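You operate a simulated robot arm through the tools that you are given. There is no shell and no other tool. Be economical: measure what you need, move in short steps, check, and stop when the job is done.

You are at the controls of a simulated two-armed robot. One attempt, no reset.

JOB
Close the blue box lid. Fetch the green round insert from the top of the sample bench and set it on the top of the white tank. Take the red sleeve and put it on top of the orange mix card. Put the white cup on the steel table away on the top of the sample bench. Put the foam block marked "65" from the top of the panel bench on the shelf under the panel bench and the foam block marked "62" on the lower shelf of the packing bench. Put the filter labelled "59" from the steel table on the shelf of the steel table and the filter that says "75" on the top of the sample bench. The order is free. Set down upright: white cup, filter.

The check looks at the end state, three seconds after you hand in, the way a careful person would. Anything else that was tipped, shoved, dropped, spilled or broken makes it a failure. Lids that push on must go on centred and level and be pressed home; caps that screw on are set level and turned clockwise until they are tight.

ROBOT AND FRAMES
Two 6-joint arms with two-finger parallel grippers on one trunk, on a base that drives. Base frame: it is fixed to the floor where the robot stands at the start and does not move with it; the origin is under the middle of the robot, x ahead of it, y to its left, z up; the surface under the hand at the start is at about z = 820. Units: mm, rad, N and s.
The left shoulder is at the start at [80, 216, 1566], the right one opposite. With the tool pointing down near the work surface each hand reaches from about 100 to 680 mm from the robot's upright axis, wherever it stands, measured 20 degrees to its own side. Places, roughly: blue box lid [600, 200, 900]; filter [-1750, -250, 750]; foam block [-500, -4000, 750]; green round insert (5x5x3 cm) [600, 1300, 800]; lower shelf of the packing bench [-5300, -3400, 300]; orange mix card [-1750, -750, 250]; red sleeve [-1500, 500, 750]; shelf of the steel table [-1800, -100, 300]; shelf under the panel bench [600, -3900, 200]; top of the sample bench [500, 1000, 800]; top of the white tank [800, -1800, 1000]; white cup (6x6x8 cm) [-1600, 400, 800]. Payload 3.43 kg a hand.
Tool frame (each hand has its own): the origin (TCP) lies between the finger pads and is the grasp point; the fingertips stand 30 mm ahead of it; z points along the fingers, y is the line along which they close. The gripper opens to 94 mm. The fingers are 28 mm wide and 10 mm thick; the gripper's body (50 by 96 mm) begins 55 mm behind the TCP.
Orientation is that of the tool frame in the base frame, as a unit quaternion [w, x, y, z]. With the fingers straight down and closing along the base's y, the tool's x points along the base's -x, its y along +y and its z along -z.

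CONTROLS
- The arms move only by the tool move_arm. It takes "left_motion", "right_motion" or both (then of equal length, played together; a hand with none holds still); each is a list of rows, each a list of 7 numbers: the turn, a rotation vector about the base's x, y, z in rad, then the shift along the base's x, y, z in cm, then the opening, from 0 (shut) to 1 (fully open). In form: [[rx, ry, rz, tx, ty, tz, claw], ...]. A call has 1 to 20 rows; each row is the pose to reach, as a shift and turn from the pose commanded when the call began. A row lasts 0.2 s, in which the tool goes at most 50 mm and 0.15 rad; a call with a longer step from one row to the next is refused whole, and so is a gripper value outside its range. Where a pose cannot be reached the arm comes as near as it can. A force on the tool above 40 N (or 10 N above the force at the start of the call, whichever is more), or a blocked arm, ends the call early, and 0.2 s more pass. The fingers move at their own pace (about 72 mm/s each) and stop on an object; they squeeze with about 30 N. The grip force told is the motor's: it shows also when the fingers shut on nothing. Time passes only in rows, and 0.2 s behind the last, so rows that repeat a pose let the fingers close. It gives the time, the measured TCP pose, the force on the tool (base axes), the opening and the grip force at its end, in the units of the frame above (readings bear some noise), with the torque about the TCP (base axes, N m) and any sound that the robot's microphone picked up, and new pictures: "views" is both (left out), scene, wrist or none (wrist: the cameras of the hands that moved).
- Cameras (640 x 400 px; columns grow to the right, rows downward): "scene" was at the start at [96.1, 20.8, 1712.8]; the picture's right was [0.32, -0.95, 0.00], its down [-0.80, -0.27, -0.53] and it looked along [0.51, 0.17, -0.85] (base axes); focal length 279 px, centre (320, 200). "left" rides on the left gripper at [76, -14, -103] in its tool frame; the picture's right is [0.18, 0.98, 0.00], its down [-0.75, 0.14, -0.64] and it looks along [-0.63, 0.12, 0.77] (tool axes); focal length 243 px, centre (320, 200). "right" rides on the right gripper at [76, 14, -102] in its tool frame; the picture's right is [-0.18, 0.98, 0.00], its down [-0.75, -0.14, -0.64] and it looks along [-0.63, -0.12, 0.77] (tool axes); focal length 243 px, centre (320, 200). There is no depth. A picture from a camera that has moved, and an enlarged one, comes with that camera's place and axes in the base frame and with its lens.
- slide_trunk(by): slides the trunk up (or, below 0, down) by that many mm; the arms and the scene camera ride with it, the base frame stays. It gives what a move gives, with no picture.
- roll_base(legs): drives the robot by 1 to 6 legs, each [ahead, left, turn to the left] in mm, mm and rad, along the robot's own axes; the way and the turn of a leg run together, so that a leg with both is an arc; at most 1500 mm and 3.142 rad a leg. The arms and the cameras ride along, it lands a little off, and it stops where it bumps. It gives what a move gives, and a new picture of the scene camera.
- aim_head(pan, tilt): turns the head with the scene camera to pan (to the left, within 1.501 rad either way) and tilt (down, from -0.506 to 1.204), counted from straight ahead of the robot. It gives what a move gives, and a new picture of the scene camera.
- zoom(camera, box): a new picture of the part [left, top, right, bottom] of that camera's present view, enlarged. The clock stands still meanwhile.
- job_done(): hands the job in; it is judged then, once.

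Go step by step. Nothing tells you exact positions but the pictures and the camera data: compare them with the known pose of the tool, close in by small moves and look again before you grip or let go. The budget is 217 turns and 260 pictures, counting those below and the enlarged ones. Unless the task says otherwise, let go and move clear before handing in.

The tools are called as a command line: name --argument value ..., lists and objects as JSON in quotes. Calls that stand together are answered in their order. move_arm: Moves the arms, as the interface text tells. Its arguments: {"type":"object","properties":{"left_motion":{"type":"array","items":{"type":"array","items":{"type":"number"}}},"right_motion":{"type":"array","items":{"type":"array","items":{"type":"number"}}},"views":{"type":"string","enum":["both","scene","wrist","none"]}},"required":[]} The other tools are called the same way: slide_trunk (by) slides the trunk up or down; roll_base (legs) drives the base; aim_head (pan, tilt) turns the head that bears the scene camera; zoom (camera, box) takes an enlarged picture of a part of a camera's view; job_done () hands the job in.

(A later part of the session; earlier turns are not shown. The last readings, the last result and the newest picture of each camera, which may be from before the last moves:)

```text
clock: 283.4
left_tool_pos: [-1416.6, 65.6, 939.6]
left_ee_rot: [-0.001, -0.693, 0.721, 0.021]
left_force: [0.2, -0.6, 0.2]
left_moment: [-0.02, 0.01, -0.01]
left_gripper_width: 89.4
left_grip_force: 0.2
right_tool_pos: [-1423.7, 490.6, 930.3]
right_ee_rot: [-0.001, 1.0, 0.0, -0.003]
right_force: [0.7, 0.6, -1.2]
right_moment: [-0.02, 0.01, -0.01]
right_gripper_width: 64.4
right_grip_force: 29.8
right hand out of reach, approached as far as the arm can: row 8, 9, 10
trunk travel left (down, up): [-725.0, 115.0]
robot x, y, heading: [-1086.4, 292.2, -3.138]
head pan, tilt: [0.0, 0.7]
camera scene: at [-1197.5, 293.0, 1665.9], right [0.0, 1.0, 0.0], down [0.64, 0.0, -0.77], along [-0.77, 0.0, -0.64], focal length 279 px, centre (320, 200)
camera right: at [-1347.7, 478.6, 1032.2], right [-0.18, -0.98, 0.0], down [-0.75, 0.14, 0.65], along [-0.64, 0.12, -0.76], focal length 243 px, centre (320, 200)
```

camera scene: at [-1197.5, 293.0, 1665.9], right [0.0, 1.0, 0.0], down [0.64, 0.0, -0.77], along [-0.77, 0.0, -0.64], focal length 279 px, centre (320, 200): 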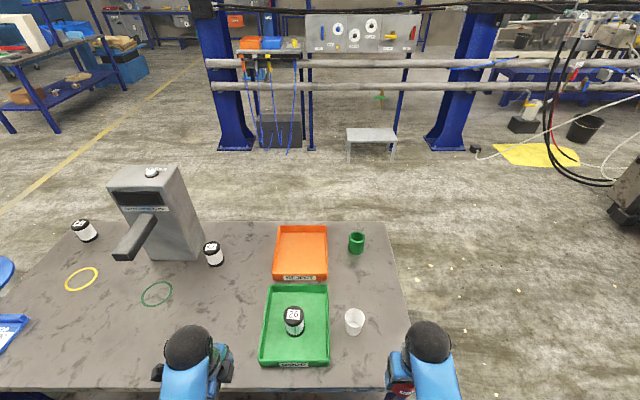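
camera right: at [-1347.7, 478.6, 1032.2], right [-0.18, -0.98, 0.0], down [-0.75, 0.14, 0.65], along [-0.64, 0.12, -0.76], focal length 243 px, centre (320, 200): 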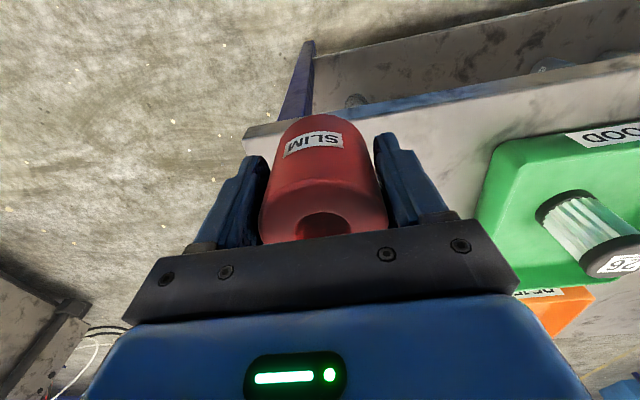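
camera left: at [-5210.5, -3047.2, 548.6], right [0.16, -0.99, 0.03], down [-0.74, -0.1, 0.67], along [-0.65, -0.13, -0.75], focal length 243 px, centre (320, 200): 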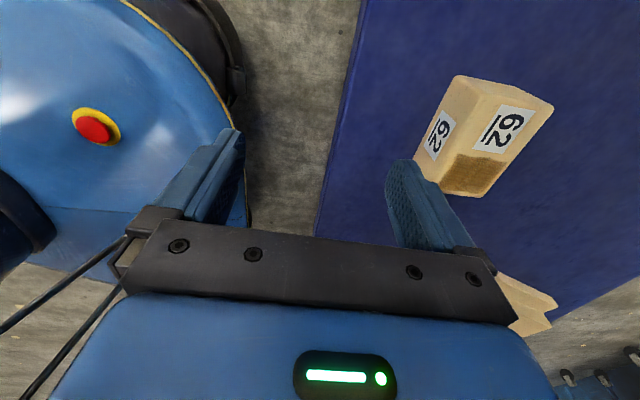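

Sleeve held (Ø64). Back off, lower to shelf level, and go look at the orange card.

roll_base --legs '[[-380, 0, 0], [0, 1000, 0]]'

slide_trunk --by -400

slide_trunk --by -110

aim_head --pan -0.1 --tilt 0.55

```text
clock: 290.6
left_tool_pos: [-1025.6, -916.1, 938.8]
left_ee_rot: [-0.003, -0.692, 0.722, 0.02]
left_force: [0.3, 0.4, -0.6]
left_moment: [-0.01, -0.02, 0.0]
left_gripper_width: 89.2
left_grip_force: 0.0
right_tool_pos: [-1033.2, -490.0, 928.7]
right_ee_rot: [0.0, 1.0, -0.001, -0.002]
right_force: [0.1, 0.1, -1.8]
right_moment: [0.01, -0.01, 0.02]
right_gripper_width: 64.6
right_grip_force: 29.6
trunk travel left (down, up): [-725.0, 115.0]
robot x, y, heading: [-696.0, -689.5, 3.141]
head pan, tilt: [0.0, 0.7]
camera scene: at [-808.2, -689.1, 1665.7], right [0.0, 1.0, 0.0], down [0.64, 0.0, -0.76], along [-0.76, 0.0, -0.64], focal length 279 px, centre (320, 200)
```

scene: 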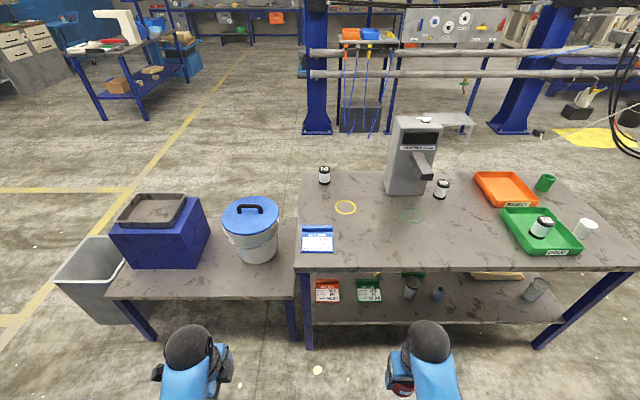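

```text
clock: 294.4
left_tool_pos: [-1026.2, -917.1, 538.6]
left_ee_rot: [-0.002, -0.692, 0.721, 0.02]
left_force: [-0.1, -0.6, 0.5]
left_moment: [0.03, -0.01, 0.02]
left_gripper_width: 89.4
left_grip_force: 0.0
right_tool_pos: [-1034.4, -489.7, 529.6]
right_ee_rot: [0.0, 1.0, -0.002, -0.002]
right_force: [0.1, 0.5, -1.5]
right_moment: [0.02, 0.0, -0.05]
right_gripper_width: 64.4
right_grip_force: 30.0
trunk travel left (down, up): [-325.0, 515.0]
robot x, y, heading: [-695.3, -685.1, 3.14]
head pan, tilt: [0.0, 0.7]
```

```text
clock: 295.9
left_tool_pos: [-1027.3, -917.8, 429.6]
left_ee_rot: [-0.001, -0.693, 0.721, 0.02]
left_force: [-0.3, 0.7, -0.6]
left_moment: [0.01, -0.02, 0.0]
left_gripper_width: 89.1
left_grip_force: 0.1
right_tool_pos: [-1033.4, -490.5, 419.4]
right_ee_rot: [-0.001, 1.0, -0.001, -0.002]
right_force: [0.7, 0.7, -1.7]
right_moment: [0.03, -0.01, -0.01]
right_gripper_width: 64.5
right_grip_force: 29.9
trunk travel left (down, up): [-215.0, 625.0]
robot x, y, heading: [-690.3, -690.2, 3.139]
head pan, tilt: [0.0, 0.7]
```

```text
clock: 296.6
left_tool_pos: [-1027.0, -917.3, 427.6]
left_ee_rot: [-0.002, -0.692, 0.721, 0.02]
left_force: [0.1, 0.0, 0.1]
left_moment: [0.01, -0.01, 0.01]
left_gripper_width: 89.5
left_grip_force: 0.0
right_tool_pos: [-1032.7, -490.7, 420.1]
right_ee_rot: [-0.001, 1.0, -0.002, -0.002]
right_force: [0.4, -0.2, -1.1]
right_moment: [-0.03, -0.04, -0.01]
right_gripper_width: 64.6
right_grip_force: 29.8
trunk travel left (down, up): [-215.0, 625.0]
robot x, y, heading: [-693.8, -690.4, 3.133]
head pan, tilt: [-0.099, 0.55]
camera scene: at [-812.5, -681.4, 1168.8], right [0.1, 0.99, 0.0], down [0.52, -0.05, -0.85], along [-0.85, 0.09, -0.52], focal length 279 px, centre (320, 200)
```

scene: 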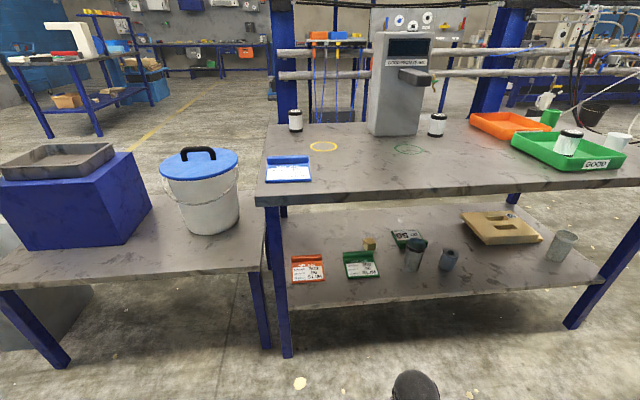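

I zoom on the card and shelf for accurate pixels.

zoom --camera "scene" --box '[250, 160, 410, 310]'

```text
2.67 times, centred on (330, 235) of scene
camera zoom: at [-812.5, -681.4, 1168.8], right [0.1, 0.99, 0.0], down [0.52, -0.05, -0.85], along [-0.85, 0.09, -0.52], focal length 743 px, centre (293, 107)
```

zoom: 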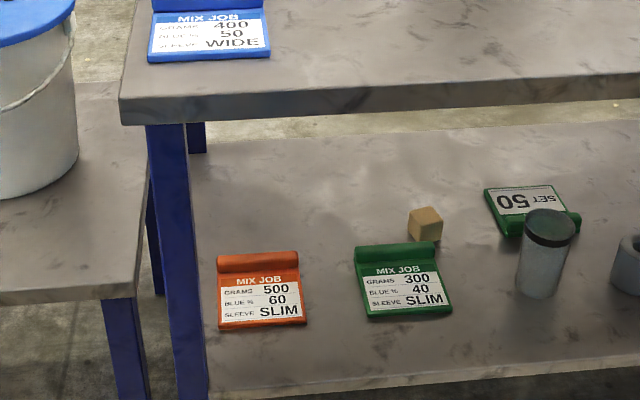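

I align laterally with the card and drive closer, staying just outside the shelf edge.

roll_base --legs '[[310, 150, 0]]'

zoom --camera "right" --box '[0, 0, 640, 400]'

```text
clock: 298.8
left_tool_pos: [-1341.9, -1073.6, 429.1]
left_ee_rot: [-0.002, -0.694, 0.72, 0.02]
left_force: [0.4, 0.0, 0.1]
left_moment: [0.01, -0.01, -0.02]
left_gripper_width: 89.4
left_grip_force: 0.1
right_tool_pos: [-1349.3, -646.9, 420.2]
right_ee_rot: [0.0, 1.0, 0.001, -0.001]
right_force: [-0.3, -0.3, -0.5]
right_moment: [-0.01, 0.01, 0.02]
right_gripper_width: 64.4
right_grip_force: 30.3
trunk travel left (down, up): [-215.0, 625.0]
robot x, y, heading: [-1010.6, -841.4, -3.141]
head pan, tilt: [-0.099, 0.55]
camera scene: at [-1128.8, -837.5, 1168.7], right [0.1, 1.0, 0.0], down [0.52, -0.05, -0.85], along [-0.85, 0.08, -0.52], focal length 279 px, centre (320, 200)
```

scene: 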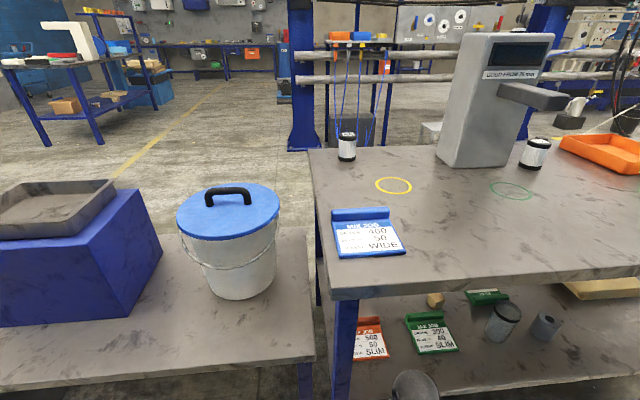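

```text
1.00 times, centred on (320, 200) of right (not enlarged: the box is as wide or as high as the picture)
camera zoom: at [-1273.7, -660.8, 521.4], right [-0.18, -0.98, 0.0], down [-0.75, 0.14, 0.64], along [-0.63, 0.12, -0.76], focal length 243 px, centre (320, 200)
```

zoom: 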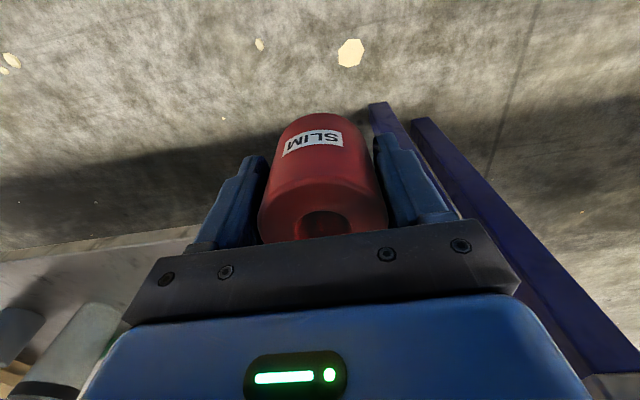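

Card's flat area is about x −1675…−1570, y −710…−583, top z≈335. I edge 50 mm ahead, then extend the right arm to (−1609,−647).

roll_base --legs '[[50, 0, 0]]'

move_arm --right_motion '[[0, 0, 0, -4, 0, 2, 0.45], [0, 0, 0, -8, 0, 2, 0.45], [0, 0, 0, -12, 0, 2, 0.45], [0, 0, 0, -16, 0, 2, 0.45], [0, 0, 0, -20, 0, 2, 0.45], [0, 0, 0, -20, 0, 2, 0.45]]'

```text
clock: 299.8
left_tool_pos: [-1391.6, -1074.0, 428.6]
left_ee_rot: [-0.001, -0.693, 0.72, 0.02]
left_force: [0.2, 0.0, 0.6]
left_moment: [0.0, -0.02, -0.04]
left_gripper_width: 89.3
left_grip_force: 0.1
right_tool_pos: [-1401.3, -647.7, 419.7]
right_ee_rot: [-0.001, 1.0, 0.002, -0.001]
right_force: [-0.5, -0.4, -2.2]
right_moment: [-0.02, -0.01, -0.01]
right_gripper_width: 64.5
right_grip_force: 30.0
trunk travel left (down, up): [-215.0, 625.0]
robot x, y, heading: [-1058.5, -846.1, -3.142]
head pan, tilt: [-0.099, 0.55]
camera scene: at [-1180.0, -837.2, 1168.6], right [0.1, 1.0, 0.0], down [0.52, -0.05, -0.85], along [-0.85, 0.08, -0.52], focal length 279 px, centre (320, 200)
```

scene: 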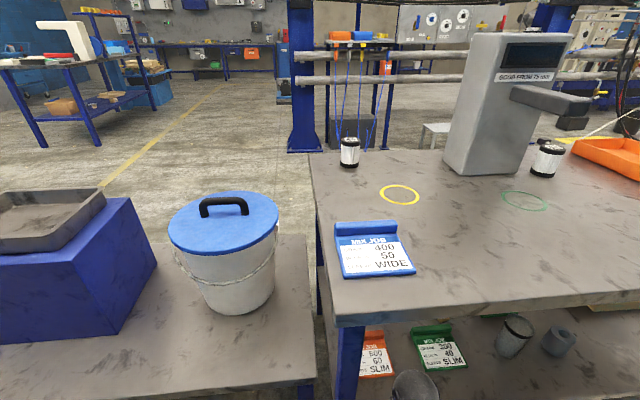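

```text
clock: 301.2
left_tool_pos: [-1391.4, -1074.4, 428.4]
left_ee_rot: [-0.001, -0.693, 0.72, 0.02]
left_force: [0.5, -0.2, 0.8]
left_moment: [-0.02, 0.0, 0.0]
left_gripper_width: 89.6
left_grip_force: 0.2
right_tool_pos: [-1597.2, -645.5, 438.4]
right_ee_rot: [0.0, 1.0, 0.0, -0.002]
right_force: [-0.4, 0.3, -1.1]
right_moment: [-0.02, -0.03, -0.05]
right_gripper_width: 64.6
right_grip_force: 29.8
right hand out of reach, approached as far as the arm can: row 1, 2, 3
trunk travel left (down, up): [-215.0, 625.0]
robot x, y, heading: [-1056.0, -849.0, -3.139]
head pan, tilt: [-0.099, 0.55]
camera scene: at [-1178.6, -837.2, 1168.8], right [0.1, 1.0, 0.0], down [0.52, -0.05, -0.85], along [-0.85, 0.08, -0.52], focal length 279 px, centre (320, 200)
camera right: at [-1520.9, -659.8, 541.2], right [-0.18, -0.98, 0.0], down [-0.75, 0.14, 0.65], along [-0.63, 0.12, -0.76], focal length 243 px, centre (320, 200)
```

scene: 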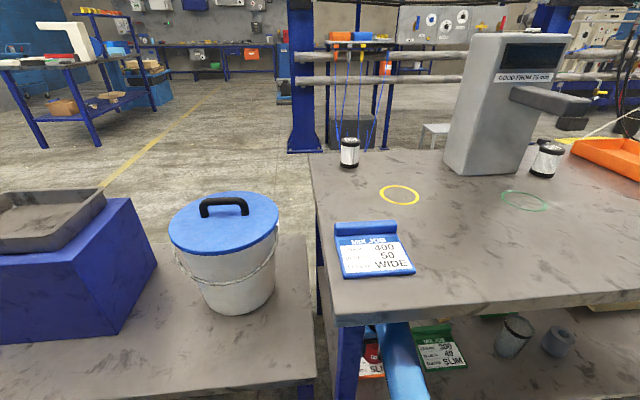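
right: 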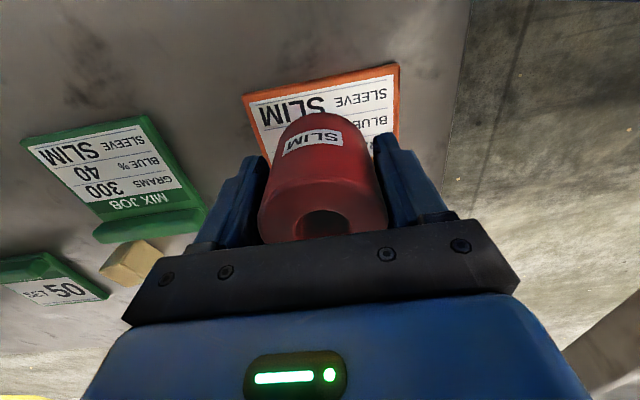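

Card located: front edge x −1571, y −710…−587. Sleeve centre is nearly right; adjust 15 mm in and lower slowly.

move_arm --right_motion '[[0, 0, 0, -1.5, -0.3, -1, 0.45], [0, 0, 0, -1.5, -0.3, -2.5, 0.45], [0, 0, 0, -1.5, -0.3, -3.5, 0.45], [0, 0, 0, -1.5, -0.3, -4.0, 0.45], [0, 0, 0, -1.5, -0.3, -4.5, 0.45], [0, 0, 0, -1.5, -0.3, -5.0, 0.45], [0, 0, 0, -1.5, -0.3, -5.4, 0.45], [0, 0, 0, -1.5, -0.3, -5.8, 0.45], [0, 0, 0, -1.5, -0.3, -6.2, 0.45], [0, 0, 0, -1.5, -0.3, -6.6, 0.45], [0, 0, 0, -1.5, -0.3, -7.0, 0.45]]' --views "wrist"

```text
clock: 303.6
left_tool_pos: [-1390.5, -1074.2, 429.8]
left_ee_rot: [-0.001, -0.693, 0.72, 0.021]
left_force: [-0.2, -0.5, 0.4]
left_moment: [0.0, 0.01, -0.02]
left_gripper_width: 89.4
left_grip_force: 0.2
right_tool_pos: [-1615.8, -650.9, 371.7]
right_ee_rot: [-0.001, 1.0, 0.001, -0.005]
right_force: [-4.4, 0.4, 21.5]
right_moment: [-0.05, 0.16, -0.05]
right_gripper_width: 62.9
right_grip_force: 29.9
trunk travel left (down, up): [-215.0, 625.0]
robot x, y, heading: [-1062.9, -841.8, -3.141]
head pan, tilt: [-0.099, 0.55]
camera right: at [-1538.5, -664.3, 474.0], right [-0.18, -0.98, 0.0], down [-0.75, 0.14, 0.65], along [-0.64, 0.12, -0.76], focal length 243 px, centre (320, 200)
```

right: 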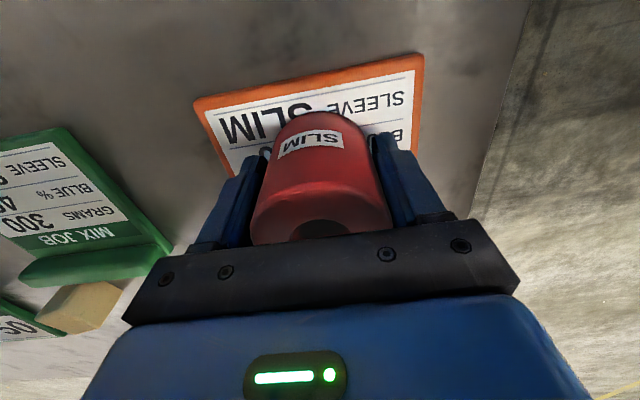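

Contact made on the card. Release and lift.

move_arm --right_motion '[[0, 0, 0, 0, 0, 0.1, 0.45], [0, 0, 0, 0, 0, 0.1, 0.7], [0, 0, 0, 0, 0, 0.1, 0.9], [0, 0, 0, 0, 0, 0.1, 0.95], [0, 0, 0, 0, 0, 3, 0.95], [0, 0, 0, 0, 0, 6, 0.95], [0, 0, 0, 0, 0, 8.5, 0.95]]' --views "wrist"

```text
clock: 305.2
left_tool_pos: [-1390.2, -1074.5, 429.3]
left_ee_rot: [-0.002, -0.693, 0.72, 0.021]
left_force: [-0.1, 0.2, 1.3]
left_moment: [0.01, -0.01, -0.01]
left_gripper_width: 89.6
left_grip_force: 0.2
right_tool_pos: [-1615.6, -650.6, 454.7]
right_ee_rot: [-0.002, 1.0, 0.002, -0.001]
right_force: [-1.0, 0.3, 0.5]
right_moment: [-0.01, 0.03, -0.02]
right_gripper_width: 89.1
right_grip_force: 0.1
trunk travel left (down, up): [-215.0, 625.0]
robot x, y, heading: [-1059.7, -847.1, -3.143]
head pan, tilt: [-0.099, 0.55]
camera right: at [-1538.8, -664.5, 557.5], right [-0.18, -0.98, 0.0], down [-0.75, 0.14, 0.65], along [-0.63, 0.12, -0.76], focal length 243 px, centre (320, 200)
```

right: 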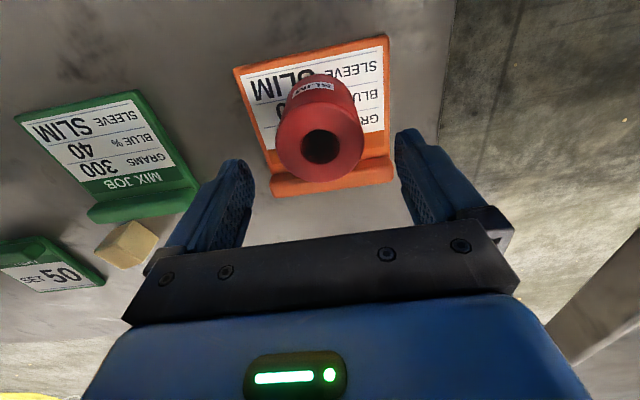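

Sleeve sits upright on the card. Retract, then go around the table's north end to its back side for the filters.

move_arm --right_motion '[[0, 0, 0, 4, 0, 0, 0.95], [0, 0, 0, 8, 0, 0, 0.95], [0, 0, 0, 12, 0, 0, 0.95], [0, 0, 0, 16, 0, 0, 0.95], [0, 0, 0, 20, 0, -1, 0.95], [0, 0, 0, 24, 0, -2, 0.95]]' --views "none"

roll_base --legs '[[-300, 0, 0]]'

slide_trunk --by 400

slide_trunk --by 110

roll_base --legs '[[0, -1100, 0], [0, -1000, 0]]'

```text
clock: 306.6
left_tool_pos: [-1391.2, -1073.7, 429.0]
left_ee_rot: [-0.002, -0.694, 0.72, 0.02]
left_force: [0.0, -0.3, -0.9]
left_moment: [0.0, -0.04, 0.02]
left_gripper_width: 89.3
left_grip_force: 0.1
right_tool_pos: [-1371.9, -647.5, 424.6]
right_ee_rot: [-0.001, 1.0, 0.001, -0.004]
right_force: [0.0, -0.2, 0.7]
right_moment: [0.0, -0.04, -0.02]
right_gripper_width: 89.2
right_grip_force: 0.2
right hand out of reach, approached as far as the arm can: row 1, 2, 3, 4, 5, 6
trunk travel left (down, up): [-215.0, 625.0]
robot x, y, heading: [-1059.6, -848.0, -3.139]
head pan, tilt: [-0.099, 0.55]
```

```text
clock: 308.6
left_tool_pos: [-1089.4, -1077.5, 429.4]
left_ee_rot: [-0.002, -0.7, 0.714, 0.021]
left_force: [0.2, 0.3, -0.5]
left_moment: [-0.02, 0.0, -0.04]
left_gripper_width: 89.1
left_grip_force: 0.1
right_tool_pos: [-1076.4, -648.7, 424.9]
right_ee_rot: [-0.001, 1.0, 0.008, -0.005]
right_force: [-0.9, -0.1, 0.0]
right_moment: [0.0, 0.0, 0.0]
right_gripper_width: 89.2
right_grip_force: 0.0
trunk travel left (down, up): [-215.0, 625.0]
robot x, y, heading: [-759.8, -841.0, -3.126]
head pan, tilt: [-0.099, 0.55]
camera scene: at [-879.7, -836.1, 1168.9], right [0.08, 1.0, 0.0], down [0.52, -0.04, -0.85], along [-0.85, 0.07, -0.52], focal length 279 px, centre (320, 200)
```

scene: 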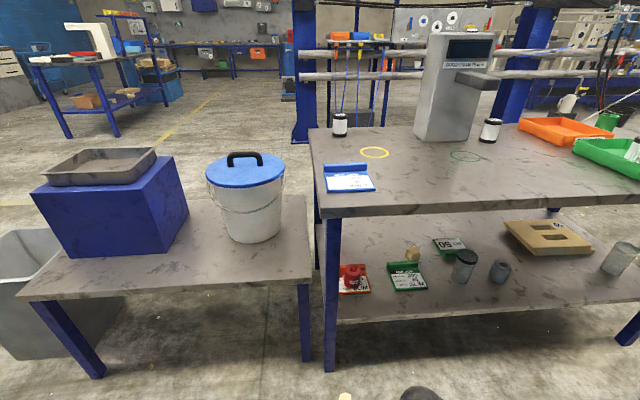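

```text
clock: 312.4
left_tool_pos: [-1089.8, -1076.3, 827.9]
left_ee_rot: [-0.002, -0.699, 0.715, 0.02]
left_force: [0.4, -0.3, 0.5]
left_moment: [-0.02, 0.0, -0.02]
left_gripper_width: 89.3
left_grip_force: 0.1
right_tool_pos: [-1075.9, -648.8, 825.8]
right_ee_rot: [-0.002, 1.0, 0.008, -0.004]
right_force: [-0.2, -0.3, 0.3]
right_moment: [0.02, -0.03, -0.01]
right_gripper_width: 89.2
right_grip_force: 0.2
trunk travel left (down, up): [-615.0, 225.0]
robot x, y, heading: [-764.2, -843.3, -3.124]
head pan, tilt: [-0.099, 0.55]
```

```text
clock: 313.9
left_tool_pos: [-1091.1, -1076.2, 937.1]
left_ee_rot: [-0.002, -0.699, 0.715, 0.022]
left_force: [-0.7, -0.4, 0.4]
left_moment: [0.0, -0.01, -0.01]
left_gripper_width: 89.4
left_grip_force: 0.0
right_tool_pos: [-1077.5, -649.5, 935.0]
right_ee_rot: [0.0, 1.0, 0.007, -0.004]
right_force: [-0.6, 0.2, -0.4]
right_moment: [-0.01, -0.01, -0.04]
right_gripper_width: 89.3
right_grip_force: 0.0
trunk travel left (down, up): [-725.0, 115.0]
robot x, y, heading: [-759.9, -841.0, -3.123]
head pan, tilt: [-0.099, 0.55]
```

```text
clock: 324.1
left_tool_pos: [-1179.1, 973.9, 937.9]
left_ee_rot: [0.003, 0.716, -0.698, -0.021]
left_force: [0.3, -0.7, -0.5]
left_moment: [-0.01, 0.01, 0.0]
left_gripper_width: 89.5
left_grip_force: 0.1
right_tool_pos: [-1185.2, 1400.9, 934.9]
right_ee_rot: [0.0, 0.999, 0.033, -0.004]
right_force: [1.0, -0.1, -0.7]
right_moment: [0.0, 0.03, -0.02]
right_gripper_width: 89.2
right_grip_force: 0.1
trunk travel left (down, up): [-725.0, 115.0]
robot x, y, heading: [-861.3, 1226.5, -3.08]
head pan, tilt: [-0.099, 0.55]
camera scene: at [-980.3, 1223.5, 1678.8], right [0.03, 1.0, 0.0], down [0.52, -0.02, -0.85], along [-0.85, 0.03, -0.52], focal length 279 px, centre (320, 200)
```

scene: 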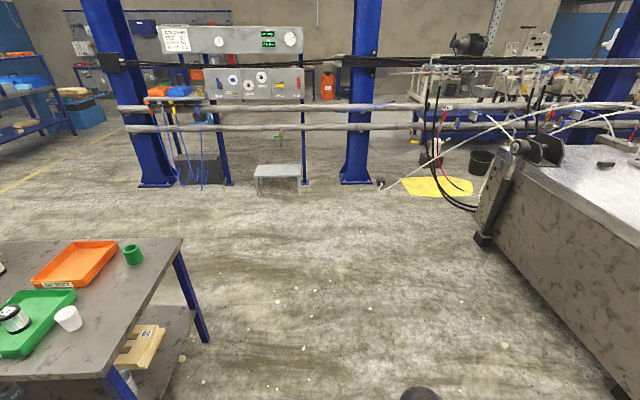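

Path clear. Drive around the north end to the table's back side, and turn to face +x.

roll_base --legs '[[900, 0, -0.06], [950, 0, 0], [0, 1500, 0], [0, 0, 3.141]]'

aim_head --pan 0.0 --tilt 0.75

```text
clock: 347.9
left_tool_pos: [-2304.0, -93.6, 939.2]
left_ee_rot: [0.02, 0.668, 0.744, 0.003]
left_force: [0.4, -0.2, -0.5]
left_moment: [0.0, 0.02, 0.03]
left_gripper_width: 89.3
left_grip_force: 0.1
right_tool_pos: [-2262.4, -518.7, 934.9]
right_ee_rot: [0.004, -0.073, 0.997, 0.0]
right_force: [-0.3, -0.7, -0.6]
right_moment: [0.03, 0.01, 0.0]
right_gripper_width: 89.6
right_grip_force: 0.2
trunk travel left (down, up): [-725.0, 115.0]
robot x, y, heading: [-2603.6, -369.2, 0.146]
head pan, tilt: [-0.099, 0.55]
camera scene: at [-2480.7, -361.4, 1678.8], right [0.05, -1.0, 0.0], down [-0.52, -0.02, -0.85], along [0.85, 0.04, -0.52], focal length 279 px, centre (320, 200)
```

scene: 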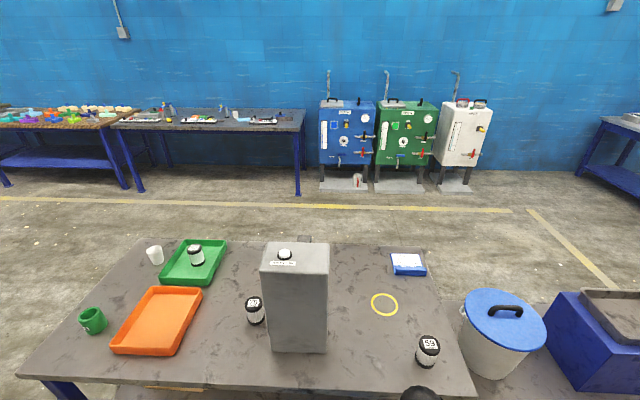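

```text
clock: 348.7
left_tool_pos: [-2305.1, -94.0, 938.4]
left_ee_rot: [0.02, 0.668, 0.744, 0.003]
left_force: [0.2, 0.4, 0.1]
left_moment: [-0.03, 0.0, 0.0]
left_gripper_width: 89.0
left_grip_force: 0.1
right_tool_pos: [-2262.7, -519.2, 934.9]
right_ee_rot: [0.003, -0.072, 0.997, -0.001]
right_force: [-0.3, 0.4, 0.0]
right_moment: [0.01, -0.02, -0.03]
right_gripper_width: 89.4
right_grip_force: 0.2
trunk travel left (down, up): [-725.0, 115.0]
robot x, y, heading: [-2604.7, -371.4, 0.143]
head pan, tilt: [0.0, 0.75]
camera scene: at [-2488.4, -353.4, 1661.5], right [0.15, -0.99, 0.0], down [-0.67, -0.1, -0.73], along [0.72, 0.11, -0.68], focal length 279 px, centre (320, 200)
```

scene: 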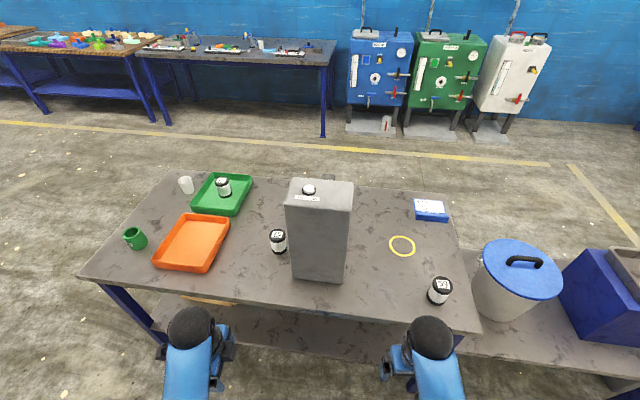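

Filter 59 ≈(−1980,−669), 75 ≈(−1860,−105). Straighten the heading and approach for 59 with the right hand.

roll_base --legs '[[0, 0, -0.143], [160, -90, 0]]'

```text
clock: 350.8
left_tool_pos: [-2114.6, -227.2, 938.9]
left_ee_rot: [0.022, 0.721, 0.693, 0.003]
left_force: [-0.6, 0.4, 0.2]
left_moment: [-0.01, -0.03, 0.01]
left_gripper_width: 89.0
left_grip_force: 0.0
right_tool_pos: [-2134.3, -653.3, 936.1]
right_ee_rot: [0.005, 0.0, 1.0, -0.001]
right_force: [-0.9, -0.6, 0.3]
right_moment: [-0.01, -0.03, -0.01]
right_gripper_width: 89.4
right_grip_force: 0.1
trunk travel left (down, up): [-725.0, 115.0]
robot x, y, heading: [-2446.3, -456.5, 0.006]
head pan, tilt: [0.0, 0.75]
camera scene: at [-2335.3, -456.1, 1661.8], right [0.0, -1.0, 0.0], down [-0.68, 0.0, -0.73], along [0.73, 0.0, -0.68], focal length 279 px, centre (320, 200)
```

scene: 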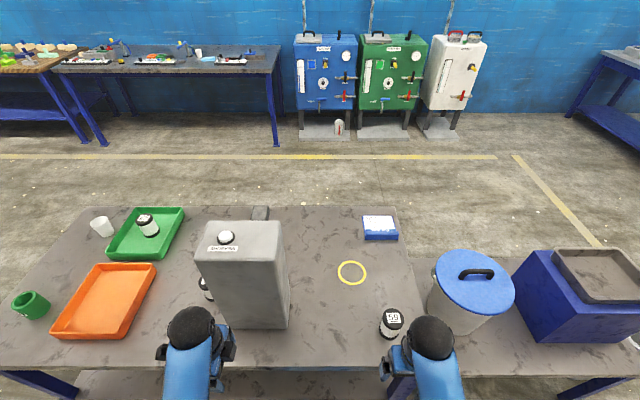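

Extend the right hand toward filter 59.

move_arm --right_motion '[[0, 0, 0, 4, -0.5, 0, 1], [0, 0, 0, 8, -1, 0, 1], [0, 0, 0, 12, -1.3, 0, 1], [0, 0, 0, 14, -1.3, 0, 1], [0, 0, 0, 14, -1.3, 0, 1]]' --views "wrist"

```text
clock: 352.0
left_tool_pos: [-2112.0, -229.2, 938.1]
left_ee_rot: [0.021, 0.72, 0.693, 0.002]
left_force: [-0.6, -0.5, -0.2]
left_moment: [-0.04, 0.0, 0.02]
left_gripper_width: 89.0
left_grip_force: 0.0
right_tool_pos: [-1992.9, -669.1, 935.6]
right_ee_rot: [0.005, 0.0, 1.0, -0.001]
right_force: [0.0, -0.2, 0.3]
right_moment: [-0.04, -0.01, 0.01]
right_gripper_width: 94.0
right_grip_force: 0.0
right hand out of reach, approached as far as the arm can: row 1, 2, 3
trunk travel left (down, up): [-725.0, 115.0]
robot x, y, heading: [-2447.9, -458.7, 0.003]
head pan, tilt: [0.0, 0.75]
camera right: at [-2071.5, -653.3, 1037.0], right [0.18, 0.98, 0.0], down [0.75, -0.14, 0.65], along [0.64, -0.12, -0.76], focal length 243 px, centre (320, 200)
```

right: 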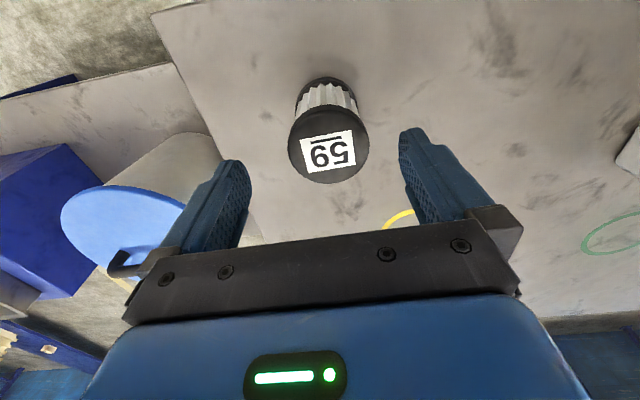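

Filter 59's top centre ≈(−1985,−664,877). Align and descend.

move_arm --right_motion '[[0, 0, 0, 0.8, 0.5, -2, 1], [0, 0, 0, 0.8, 0.5, -5, 1], [0, 0, 0, 0.8, 0.5, -7.5, 1], [0, 0, 0, 0.8, 0.5, -7.5, 1]]' --views "wrist"

```text
clock: 353.0
left_tool_pos: [-2111.4, -228.5, 937.9]
left_ee_rot: [0.02, 0.72, 0.693, 0.001]
left_force: [-0.6, 0.3, -0.3]
left_moment: [-0.01, -0.03, -0.01]
left_gripper_width: 89.5
left_grip_force: 0.0
right_tool_pos: [-1984.6, -663.8, 859.3]
right_ee_rot: [0.004, 0.001, 1.0, -0.001]
right_force: [-0.4, -0.2, 0.2]
right_moment: [0.01, 0.0, -0.03]
right_gripper_width: 94.0
right_grip_force: 0.1
trunk travel left (down, up): [-725.0, 115.0]
robot x, y, heading: [-2444.8, -456.7, 0.001]
head pan, tilt: [0.0, 0.75]
camera right: at [-2061.7, -649.1, 961.9], right [0.18, 0.98, 0.0], down [0.75, -0.14, 0.65], along [0.64, -0.12, -0.76], focal length 243 px, centre (320, 200)
```

right: 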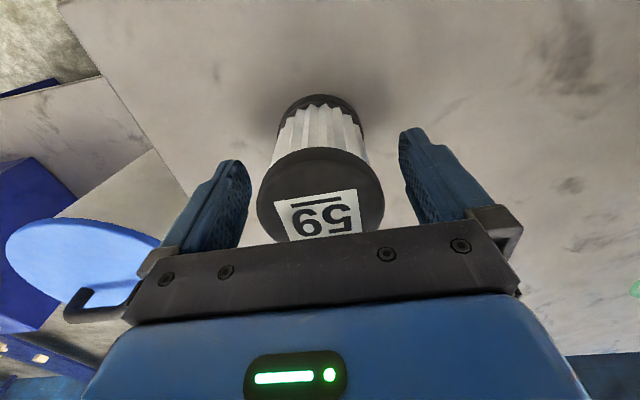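

Centred. Go down 15 mm, close, lift.

move_arm --right_motion '[[0, 0, 0, 0, 0, -1.0, 1], [0, 0, 0, 0, 0, -1.7, 1], [0, 0, 0, 0, 0, -1.7, 0.7], [0, 0, 0, 0, 0, -1.7, 0.45], [0, 0, 0, 0, 0, -1.7, 0.45], [0, 0, 0, 0, 0, -1.7, 0.45], [0, 0, 0, 0, 0, 2, 0.45], [0, 0, 0, 0, 0, 6, 0.45], [0, 0, 0, -4, 0, 8, 0.45], [0, 0, 0, -8, 0, 8, 0.45], [0, 0, 0, -12, 0, 8, 0.45], [0, 0, 0, -16, 0, 8, 0.45]]' --views "wrist"

```text
clock: 355.6
left_tool_pos: [-2112.3, -228.9, 938.9]
left_ee_rot: [0.02, 0.72, 0.693, 0.003]
left_force: [-0.3, -1.0, -0.1]
left_moment: [-0.02, -0.02, 0.02]
left_gripper_width: 89.4
left_grip_force: 0.1
right_tool_pos: [-2144.6, -662.5, 939.0]
right_ee_rot: [0.005, 0.0, 1.0, -0.001]
right_force: [-0.7, -0.1, -0.6]
right_moment: [0.02, -0.03, -0.02]
right_gripper_width: 59.7
right_grip_force: 30.1
right hand out of reach, approached as far as the arm can: row 9, 10, 11
trunk travel left (down, up): [-725.0, 115.0]
robot x, y, heading: [-2444.1, -456.5, 0.001]
head pan, tilt: [0.0, 0.75]
camera right: at [-2222.2, -647.7, 1040.1], right [0.18, 0.98, 0.0], down [0.75, -0.14, 0.65], along [0.64, -0.12, -0.76], focal length 243 px, centre (320, 200)
```

right: 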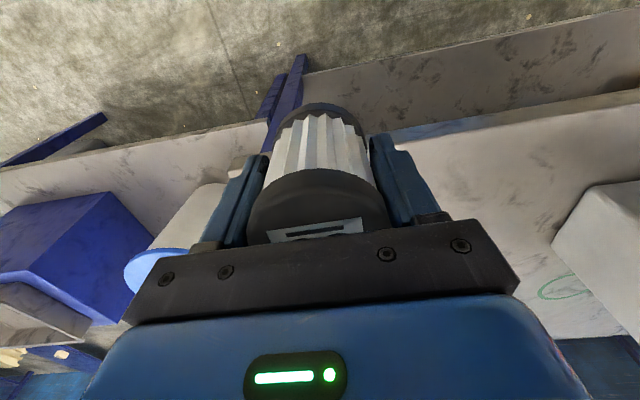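

Filter 59 held. Back off, lower to shelf height, and inspect the shelf from behind.

roll_base --legs '[[-300, 0, 0]]'

slide_trunk --by -400

slide_trunk --by -115

aim_head --pan -0.1 --tilt 0.55

```text
clock: 357.6
left_tool_pos: [-2413.8, -230.0, 936.9]
left_ee_rot: [0.02, 0.721, 0.693, 0.0]
left_force: [1.3, -0.3, -0.2]
left_moment: [0.02, 0.03, 0.0]
left_gripper_width: 89.3
left_grip_force: 0.1
right_tool_pos: [-2444.7, -663.3, 936.5]
right_ee_rot: [0.004, 0.001, 1.0, -0.002]
right_force: [0.0, -1.1, -1.0]
right_moment: [-0.01, -0.01, 0.04]
right_gripper_width: 60.2
right_grip_force: 30.0
trunk travel left (down, up): [-725.0, 115.0]
robot x, y, heading: [-2748.4, -455.4, -0.0]
head pan, tilt: [0.0, 0.75]
camera scene: at [-2631.5, -459.0, 1661.2], right [0.0, -1.0, 0.0], down [-0.68, 0.0, -0.73], along [0.73, 0.0, -0.68], focal length 279 px, centre (320, 200)
```

scene: 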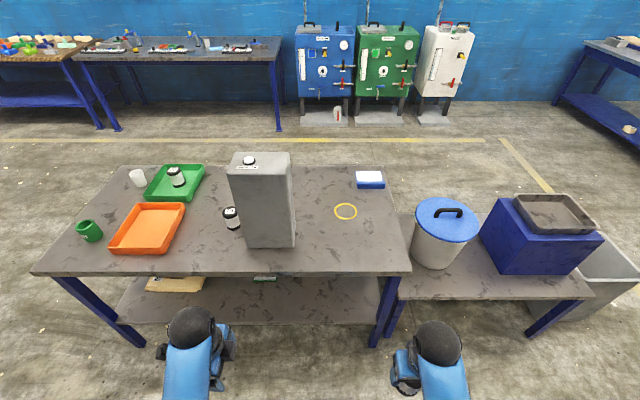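

```text
clock: 361.5
left_tool_pos: [-2416.0, -228.7, 538.9]
left_ee_rot: [0.02, 0.721, 0.693, 0.003]
left_force: [0.2, -0.3, 0.1]
left_moment: [0.0, 0.02, 0.0]
left_gripper_width: 89.4
left_grip_force: 0.1
right_tool_pos: [-2446.3, -662.7, 537.5]
right_ee_rot: [0.003, 0.002, 1.0, -0.002]
right_force: [0.0, 0.4, -1.7]
right_moment: [0.01, -0.04, -0.01]
right_gripper_width: 59.5
right_grip_force: 30.1
trunk travel left (down, up): [-325.0, 515.0]
robot x, y, heading: [-2748.5, -456.1, 0.001]
head pan, tilt: [0.0, 0.75]
```

```text
clock: 362.9
left_tool_pos: [-2414.8, -228.6, 422.9]
left_ee_rot: [0.019, 0.721, 0.693, 0.002]
left_force: [0.3, 0.0, 0.3]
left_moment: [-0.03, -0.03, -0.02]
left_gripper_width: 89.1
left_grip_force: 0.0
right_tool_pos: [-2447.8, -663.5, 422.1]
right_ee_rot: [0.004, 0.001, 1.0, -0.001]
right_force: [-0.1, 0.6, -1.1]
right_moment: [0.02, -0.02, -0.01]
right_gripper_width: 59.7
right_grip_force: 30.3
trunk travel left (down, up): [-210.0, 630.0]
robot x, y, heading: [-2748.6, -458.5, 0.002]
head pan, tilt: [0.0, 0.75]
```

```text
clock: 363.7
left_tool_pos: [-2416.4, -229.8, 424.7]
left_ee_rot: [0.02, 0.721, 0.693, 0.002]
left_force: [0.6, -0.3, -1.0]
left_moment: [-0.01, 0.03, -0.04]
left_gripper_width: 89.5
left_grip_force: 0.0
right_tool_pos: [-2445.8, -662.6, 423.2]
right_ee_rot: [0.003, 0.0, 1.0, -0.001]
right_force: [0.0, 0.2, -1.1]
right_moment: [0.02, 0.04, -0.01]
right_gripper_width: 59.6
right_grip_force: 29.8
trunk travel left (down, up): [-210.0, 630.0]
robot x, y, heading: [-2747.3, -457.7, 0.002]
head pan, tilt: [-0.099, 0.55]
camera scene: at [-2628.0, -467.8, 1163.8], right [-0.1, -1.0, 0.0], down [-0.52, 0.05, -0.85], along [0.85, -0.08, -0.52], focal length 279 px, centre (320, 200)
```

scene: 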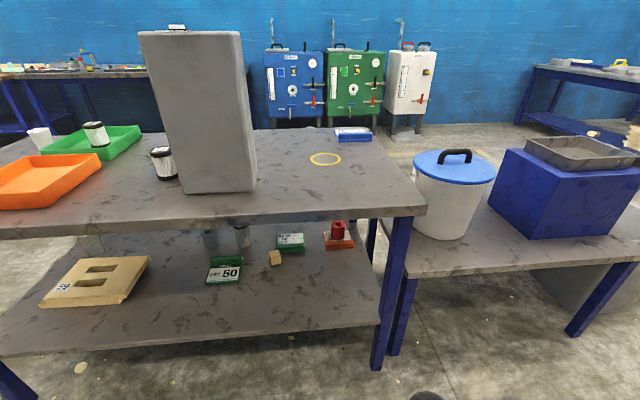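

Free shelf spot at (−2000,−560). Align laterally, move in, then extend the right arm.

roll_base --legs '[[230, 103, 0]]'

move_arm --right_motion '[[0, 0, 0, 4, 0, 0, 0.45], [0, 0, 0, 8, 0, 0, 0.45], [0, 0, 0, 12, 0, 0, 0.45], [0, 0, 0, 16, 0, 0, 0.45], [0, 0, 0, 20, 0, 0, 0.45], [0, 0, 0, 21, 0, 0, 0.45], [0, 0, 0, 21, 0, 0, 0.45]]'

```text
clock: 365.5
left_tool_pos: [-2192.8, -125.4, 423.6]
left_ee_rot: [0.021, 0.72, 0.694, 0.001]
left_force: [0.1, 0.8, 0.2]
left_moment: [0.02, 0.02, -0.02]
left_gripper_width: 89.2
left_grip_force: 0.0
right_tool_pos: [-2221.6, -559.6, 422.1]
right_ee_rot: [0.004, -0.001, 1.0, -0.001]
right_force: [0.5, 0.2, -1.4]
right_moment: [0.01, 0.02, 0.01]
right_gripper_width: 59.9
right_grip_force: 30.1
trunk travel left (down, up): [-210.0, 630.0]
robot x, y, heading: [-2525.1, -358.1, 0.005]
head pan, tilt: [-0.099, 0.55]
camera scene: at [-2403.3, -364.7, 1163.7], right [-0.1, -1.0, 0.0], down [-0.52, 0.05, -0.85], along [0.85, -0.08, -0.52], focal length 279 px, centre (320, 200)
```

scene: 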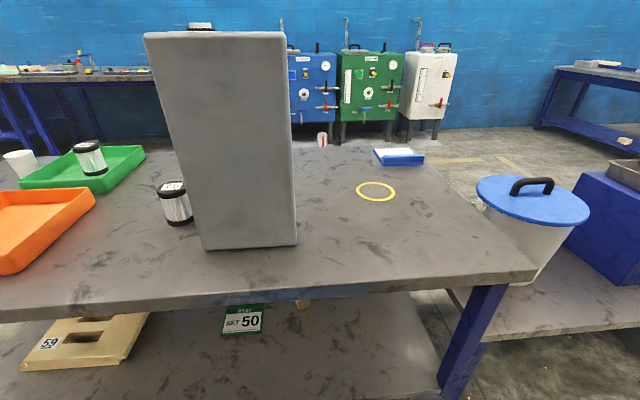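

```text
clock: 367.1
left_tool_pos: [-2191.8, -125.1, 423.8]
left_ee_rot: [0.02, 0.72, 0.694, 0.002]
left_force: [-0.4, 0.5, 0.0]
left_moment: [-0.02, 0.01, -0.04]
left_gripper_width: 89.1
left_grip_force: 0.0
right_tool_pos: [-2010.7, -559.8, 423.6]
right_ee_rot: [0.004, -0.001, 1.0, -0.001]
right_force: [0.3, 0.8, -0.7]
right_moment: [0.05, 0.01, 0.0]
right_gripper_width: 59.8
right_grip_force: 29.3
right hand out of reach, approached as far as the arm can: row 1, 2, 3
trunk travel left (down, up): [-210.0, 630.0]
robot x, y, heading: [-2528.0, -359.4, 0.003]
head pan, tilt: [-0.099, 0.55]
camera scene: at [-2403.9, -365.1, 1163.8], right [-0.1, -1.0, 0.0], down [-0.52, 0.05, -0.85], along [0.85, -0.08, -0.52], focal length 279 px, centre (320, 200)
camera right: at [-2088.5, -544.2, 524.4], right [0.18, 0.98, 0.0], down [0.75, -0.14, 0.65], along [0.64, -0.12, -0.76], focal length 243 px, centre (320, 200)
```

scene: 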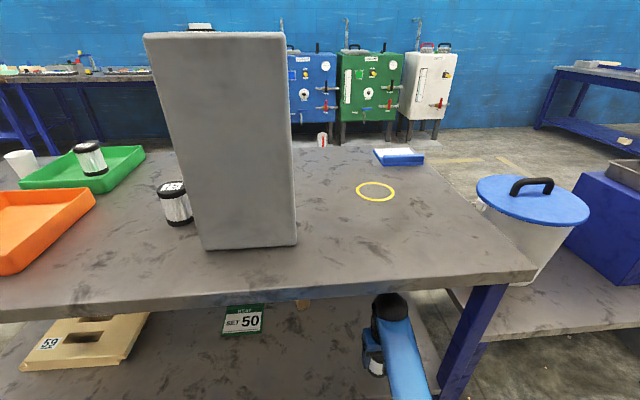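
right: 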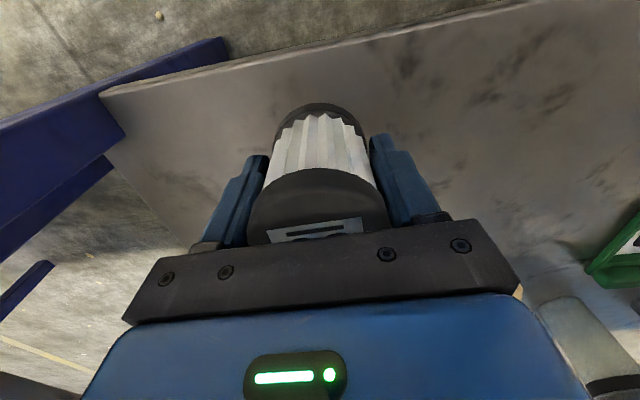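

I move 35 mm further in, then lower slowly to contact.

move_arm --right_motion '[[0, 0, 0, 3.5, 0, 0, 0.45], [0, 0, 0, 3.5, 0, -1.5, 0.45], [0, 0, 0, 3.5, 0, -2.5, 0.45], [0, 0, 0, 3.5, 0, -3, 0.45], [0, 0, 0, 3.5, 0, -3.4, 0.45], [0, 0, 0, 3.5, 0, -3.8, 0.45], [0, 0, 0, 3.5, 0, -4.2, 0.45], [0, 0, 0, 3.5, 0, -4.6, 0.45], [0, 0, 0, 3.5, 0, -5.0, 0.45], [0, 0, 0, 3.5, 0, -5.4, 0.45], [0, 0, 0, 3.5, 0, -5.8, 0.45], [0, 0, 0, 3.5, 0, -6.2, 0.45], [0, 0, 0, 3.5, 0, -6.6, 0.45], [0, 0, 0, 3.5, 0, -7, 0.45]]' --views "none"

```text
clock: 370.1
left_tool_pos: [-2192.8, -125.0, 424.6]
left_ee_rot: [0.022, 0.719, 0.694, 0.003]
left_force: [0.1, 0.1, -0.5]
left_moment: [0.0, 0.03, 0.03]
left_gripper_width: 89.3
left_grip_force: 0.0
right_tool_pos: [-1977.8, -559.6, 355.4]
right_ee_rot: [0.009, -0.001, 1.0, -0.001]
right_force: [-5.2, -2.0, 34.4]
right_moment: [0.95, 0.75, 0.03]
right_gripper_width: 60.0
right_grip_force: 30.0
trunk travel left (down, up): [-210.0, 630.0]
robot x, y, heading: [-2526.6, -354.2, 0.001]
head pan, tilt: [-0.099, 0.55]
```

Contact. Ease up slightly, release, lift and retract.

move_arm --right_motion '[[0, 0, 0, 0, 0, 0.2, 0.45], [0, 0, 0, 0, 0, 0.2, 0.7], [0, 0, 0, 0, 0, 0.2, 0.9], [0, 0, 0, 0, 0, 0.2, 0.98], [0, 0, 0, 0, 0, 3, 0.98], [0, 0, 0, 0, 0, 7, 0.98], [0, 0, 0, 0, 0, 9, 0.98]]' --views "wrist"

```text
clock: 371.7
left_tool_pos: [-2192.2, -125.3, 423.8]
left_ee_rot: [0.02, 0.72, 0.694, 0.001]
left_force: [-0.2, 0.0, -0.4]
left_moment: [0.0, 0.02, -0.03]
left_gripper_width: 89.3
left_grip_force: 0.1
right_tool_pos: [-1978.0, -559.0, 440.8]
right_ee_rot: [0.004, -0.001, 1.0, -0.001]
right_force: [-0.3, -0.2, -0.6]
right_moment: [-0.02, -0.01, 0.0]
right_gripper_width: 92.1
right_grip_force: 0.0
trunk travel left (down, up): [-210.0, 630.0]
robot x, y, heading: [-2524.8, -355.2, 0.006]
head pan, tilt: [-0.099, 0.55]
camera right: at [-2055.1, -544.8, 543.2], right [0.18, 0.98, 0.0], down [0.75, -0.14, 0.65], along [0.64, -0.12, -0.76], focal length 243 px, centre (320, 200)
```

right: 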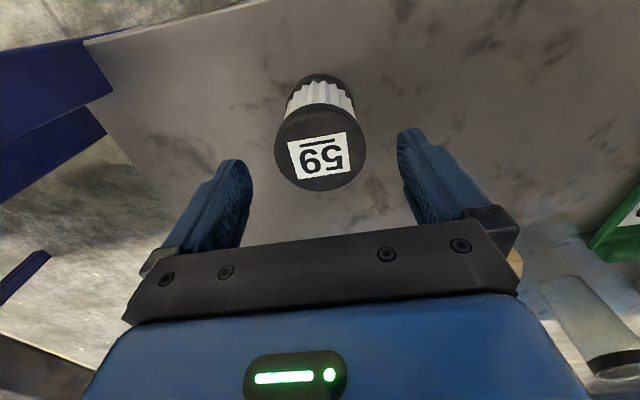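

59 stands upright on the shelf. Retract, raise, and approach filter 75 with the left hand.

move_arm --right_motion '[[0, 0, 0, -4, 0, 1, 0.98], [0, 0, 0, -8, 0, 1, 0.98], [0, 0, 0, -12, 0, 1, 0.98], [0, 0, 0, -16, 0, 0, 0.98], [0, 0, 0, -20, 0, -1, 0.98], [0, 0, 0, -24, 0, -2, 0.98]]' --views "none"

roll_base --legs '[[-120, 0, 0]]'

slide_trunk --by 400

slide_trunk --by 120

roll_base --legs '[[210, 10, 0]]'

```text
clock: 373.1
left_tool_pos: [-2192.9, -125.2, 423.9]
left_ee_rot: [0.021, 0.72, 0.694, 0.003]
left_force: [0.4, 0.2, -0.2]
left_moment: [0.0, 0.02, 0.01]
left_gripper_width: 89.3
left_grip_force: 0.1
right_tool_pos: [-2216.9, -560.5, 423.1]
right_ee_rot: [0.007, -0.001, 1.0, 0.0]
right_force: [-0.3, 0.3, 0.2]
right_moment: [-0.04, -0.02, -0.03]
right_gripper_width: 92.3
right_grip_force: 0.2
right hand out of reach, approached as far as the arm can: row 1, 2, 3, 4, 5
trunk travel left (down, up): [-210.0, 630.0]
robot x, y, heading: [-2522.7, -353.5, 0.005]
head pan, tilt: [-0.099, 0.55]
```

```text
clock: 374.3
left_tool_pos: [-2312.5, -126.7, 424.0]
left_ee_rot: [0.02, 0.72, 0.694, 0.002]
left_force: [0.7, -1.1, 0.3]
left_moment: [0.01, 0.02, -0.01]
left_gripper_width: 89.2
left_grip_force: 0.1
right_tool_pos: [-2334.9, -562.5, 422.9]
right_ee_rot: [0.007, -0.002, 1.0, -0.001]
right_force: [-0.7, -0.3, 0.1]
right_moment: [0.0, 0.0, 0.02]
right_gripper_width: 92.3
right_grip_force: 0.0
trunk travel left (down, up): [-210.0, 630.0]
robot x, y, heading: [-2644.4, -355.4, 0.005]
head pan, tilt: [-0.099, 0.55]
camera scene: at [-2525.1, -365.6, 1164.0], right [-0.1, -1.0, 0.0], down [-0.52, 0.05, -0.85], along [0.85, -0.08, -0.52], focal length 279 px, centre (320, 200)
```

scene: 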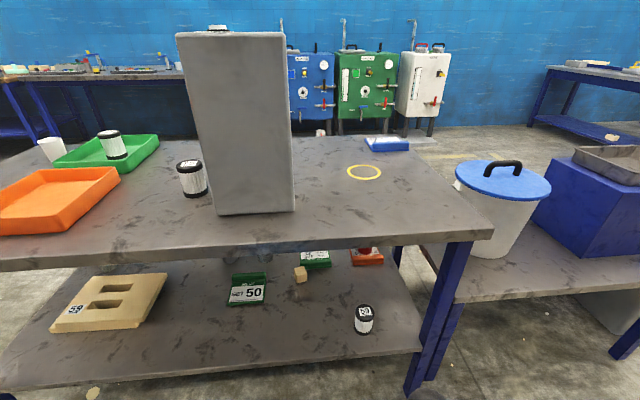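

```text
clock: 378.1
left_tool_pos: [-2311.2, -126.8, 824.6]
left_ee_rot: [0.02, 0.72, 0.694, 0.002]
left_force: [0.5, 0.3, 0.5]
left_moment: [-0.01, 0.03, 0.02]
left_gripper_width: 89.0
left_grip_force: 0.1
right_tool_pos: [-2336.3, -561.4, 823.0]
right_ee_rot: [0.006, 0.0, 1.0, 0.0]
right_force: [-0.1, 0.0, 0.4]
right_moment: [-0.03, -0.01, 0.02]
right_gripper_width: 92.4
right_grip_force: 0.0
trunk travel left (down, up): [-610.0, 230.0]
robot x, y, heading: [-2644.9, -354.4, 0.005]
head pan, tilt: [-0.099, 0.55]
```

```text
clock: 379.6
left_tool_pos: [-2310.5, -127.2, 943.7]
left_ee_rot: [0.02, 0.72, 0.693, 0.002]
left_force: [0.2, 0.2, -0.1]
left_moment: [0.03, 0.01, 0.0]
left_gripper_width: 89.2
left_grip_force: 0.0
right_tool_pos: [-2336.1, -560.9, 941.8]
right_ee_rot: [0.006, -0.001, 1.0, 0.0]
right_force: [-0.4, -0.3, 0.4]
right_moment: [-0.02, -0.03, 0.0]
right_gripper_width: 92.2
right_grip_force: 0.0
trunk travel left (down, up): [-730.0, 110.0]
robot x, y, heading: [-2640.8, -357.0, 0.002]
head pan, tilt: [-0.099, 0.55]
```

```text
clock: 381.3
left_tool_pos: [-2104.2, -113.9, 944.2]
left_ee_rot: [0.021, 0.719, 0.695, 0.003]
left_force: [0.1, 0.5, -0.1]
left_moment: [0.02, -0.07, -0.05]
left_gripper_width: 89.3
left_grip_force: 0.1
right_tool_pos: [-2127.7, -550.0, 943.4]
right_ee_rot: [0.008, -0.002, 1.0, -0.001]
right_force: [-0.7, -0.2, -0.3]
right_moment: [0.0, -0.02, -0.02]
right_gripper_width: 92.0
right_grip_force: 0.0
trunk travel left (down, up): [-730.0, 110.0]
robot x, y, heading: [-2436.5, -341.9, 0.004]
head pan, tilt: [-0.099, 0.55]
camera scene: at [-2318.3, -354.7, 1684.3], right [-0.09, -1.0, 0.0], down [-0.52, 0.05, -0.85], along [0.85, -0.08, -0.52], focal length 279 px, centre (320, 200)
```

scene: 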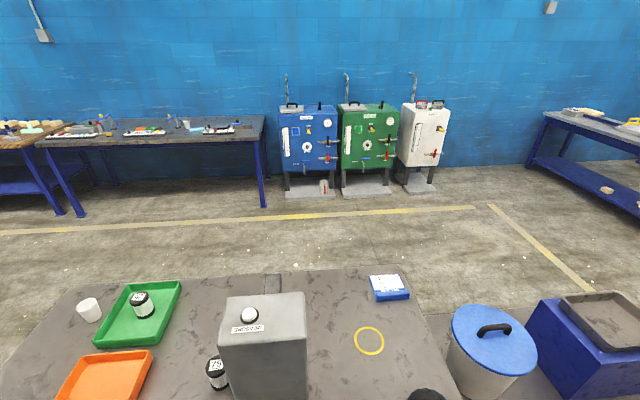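

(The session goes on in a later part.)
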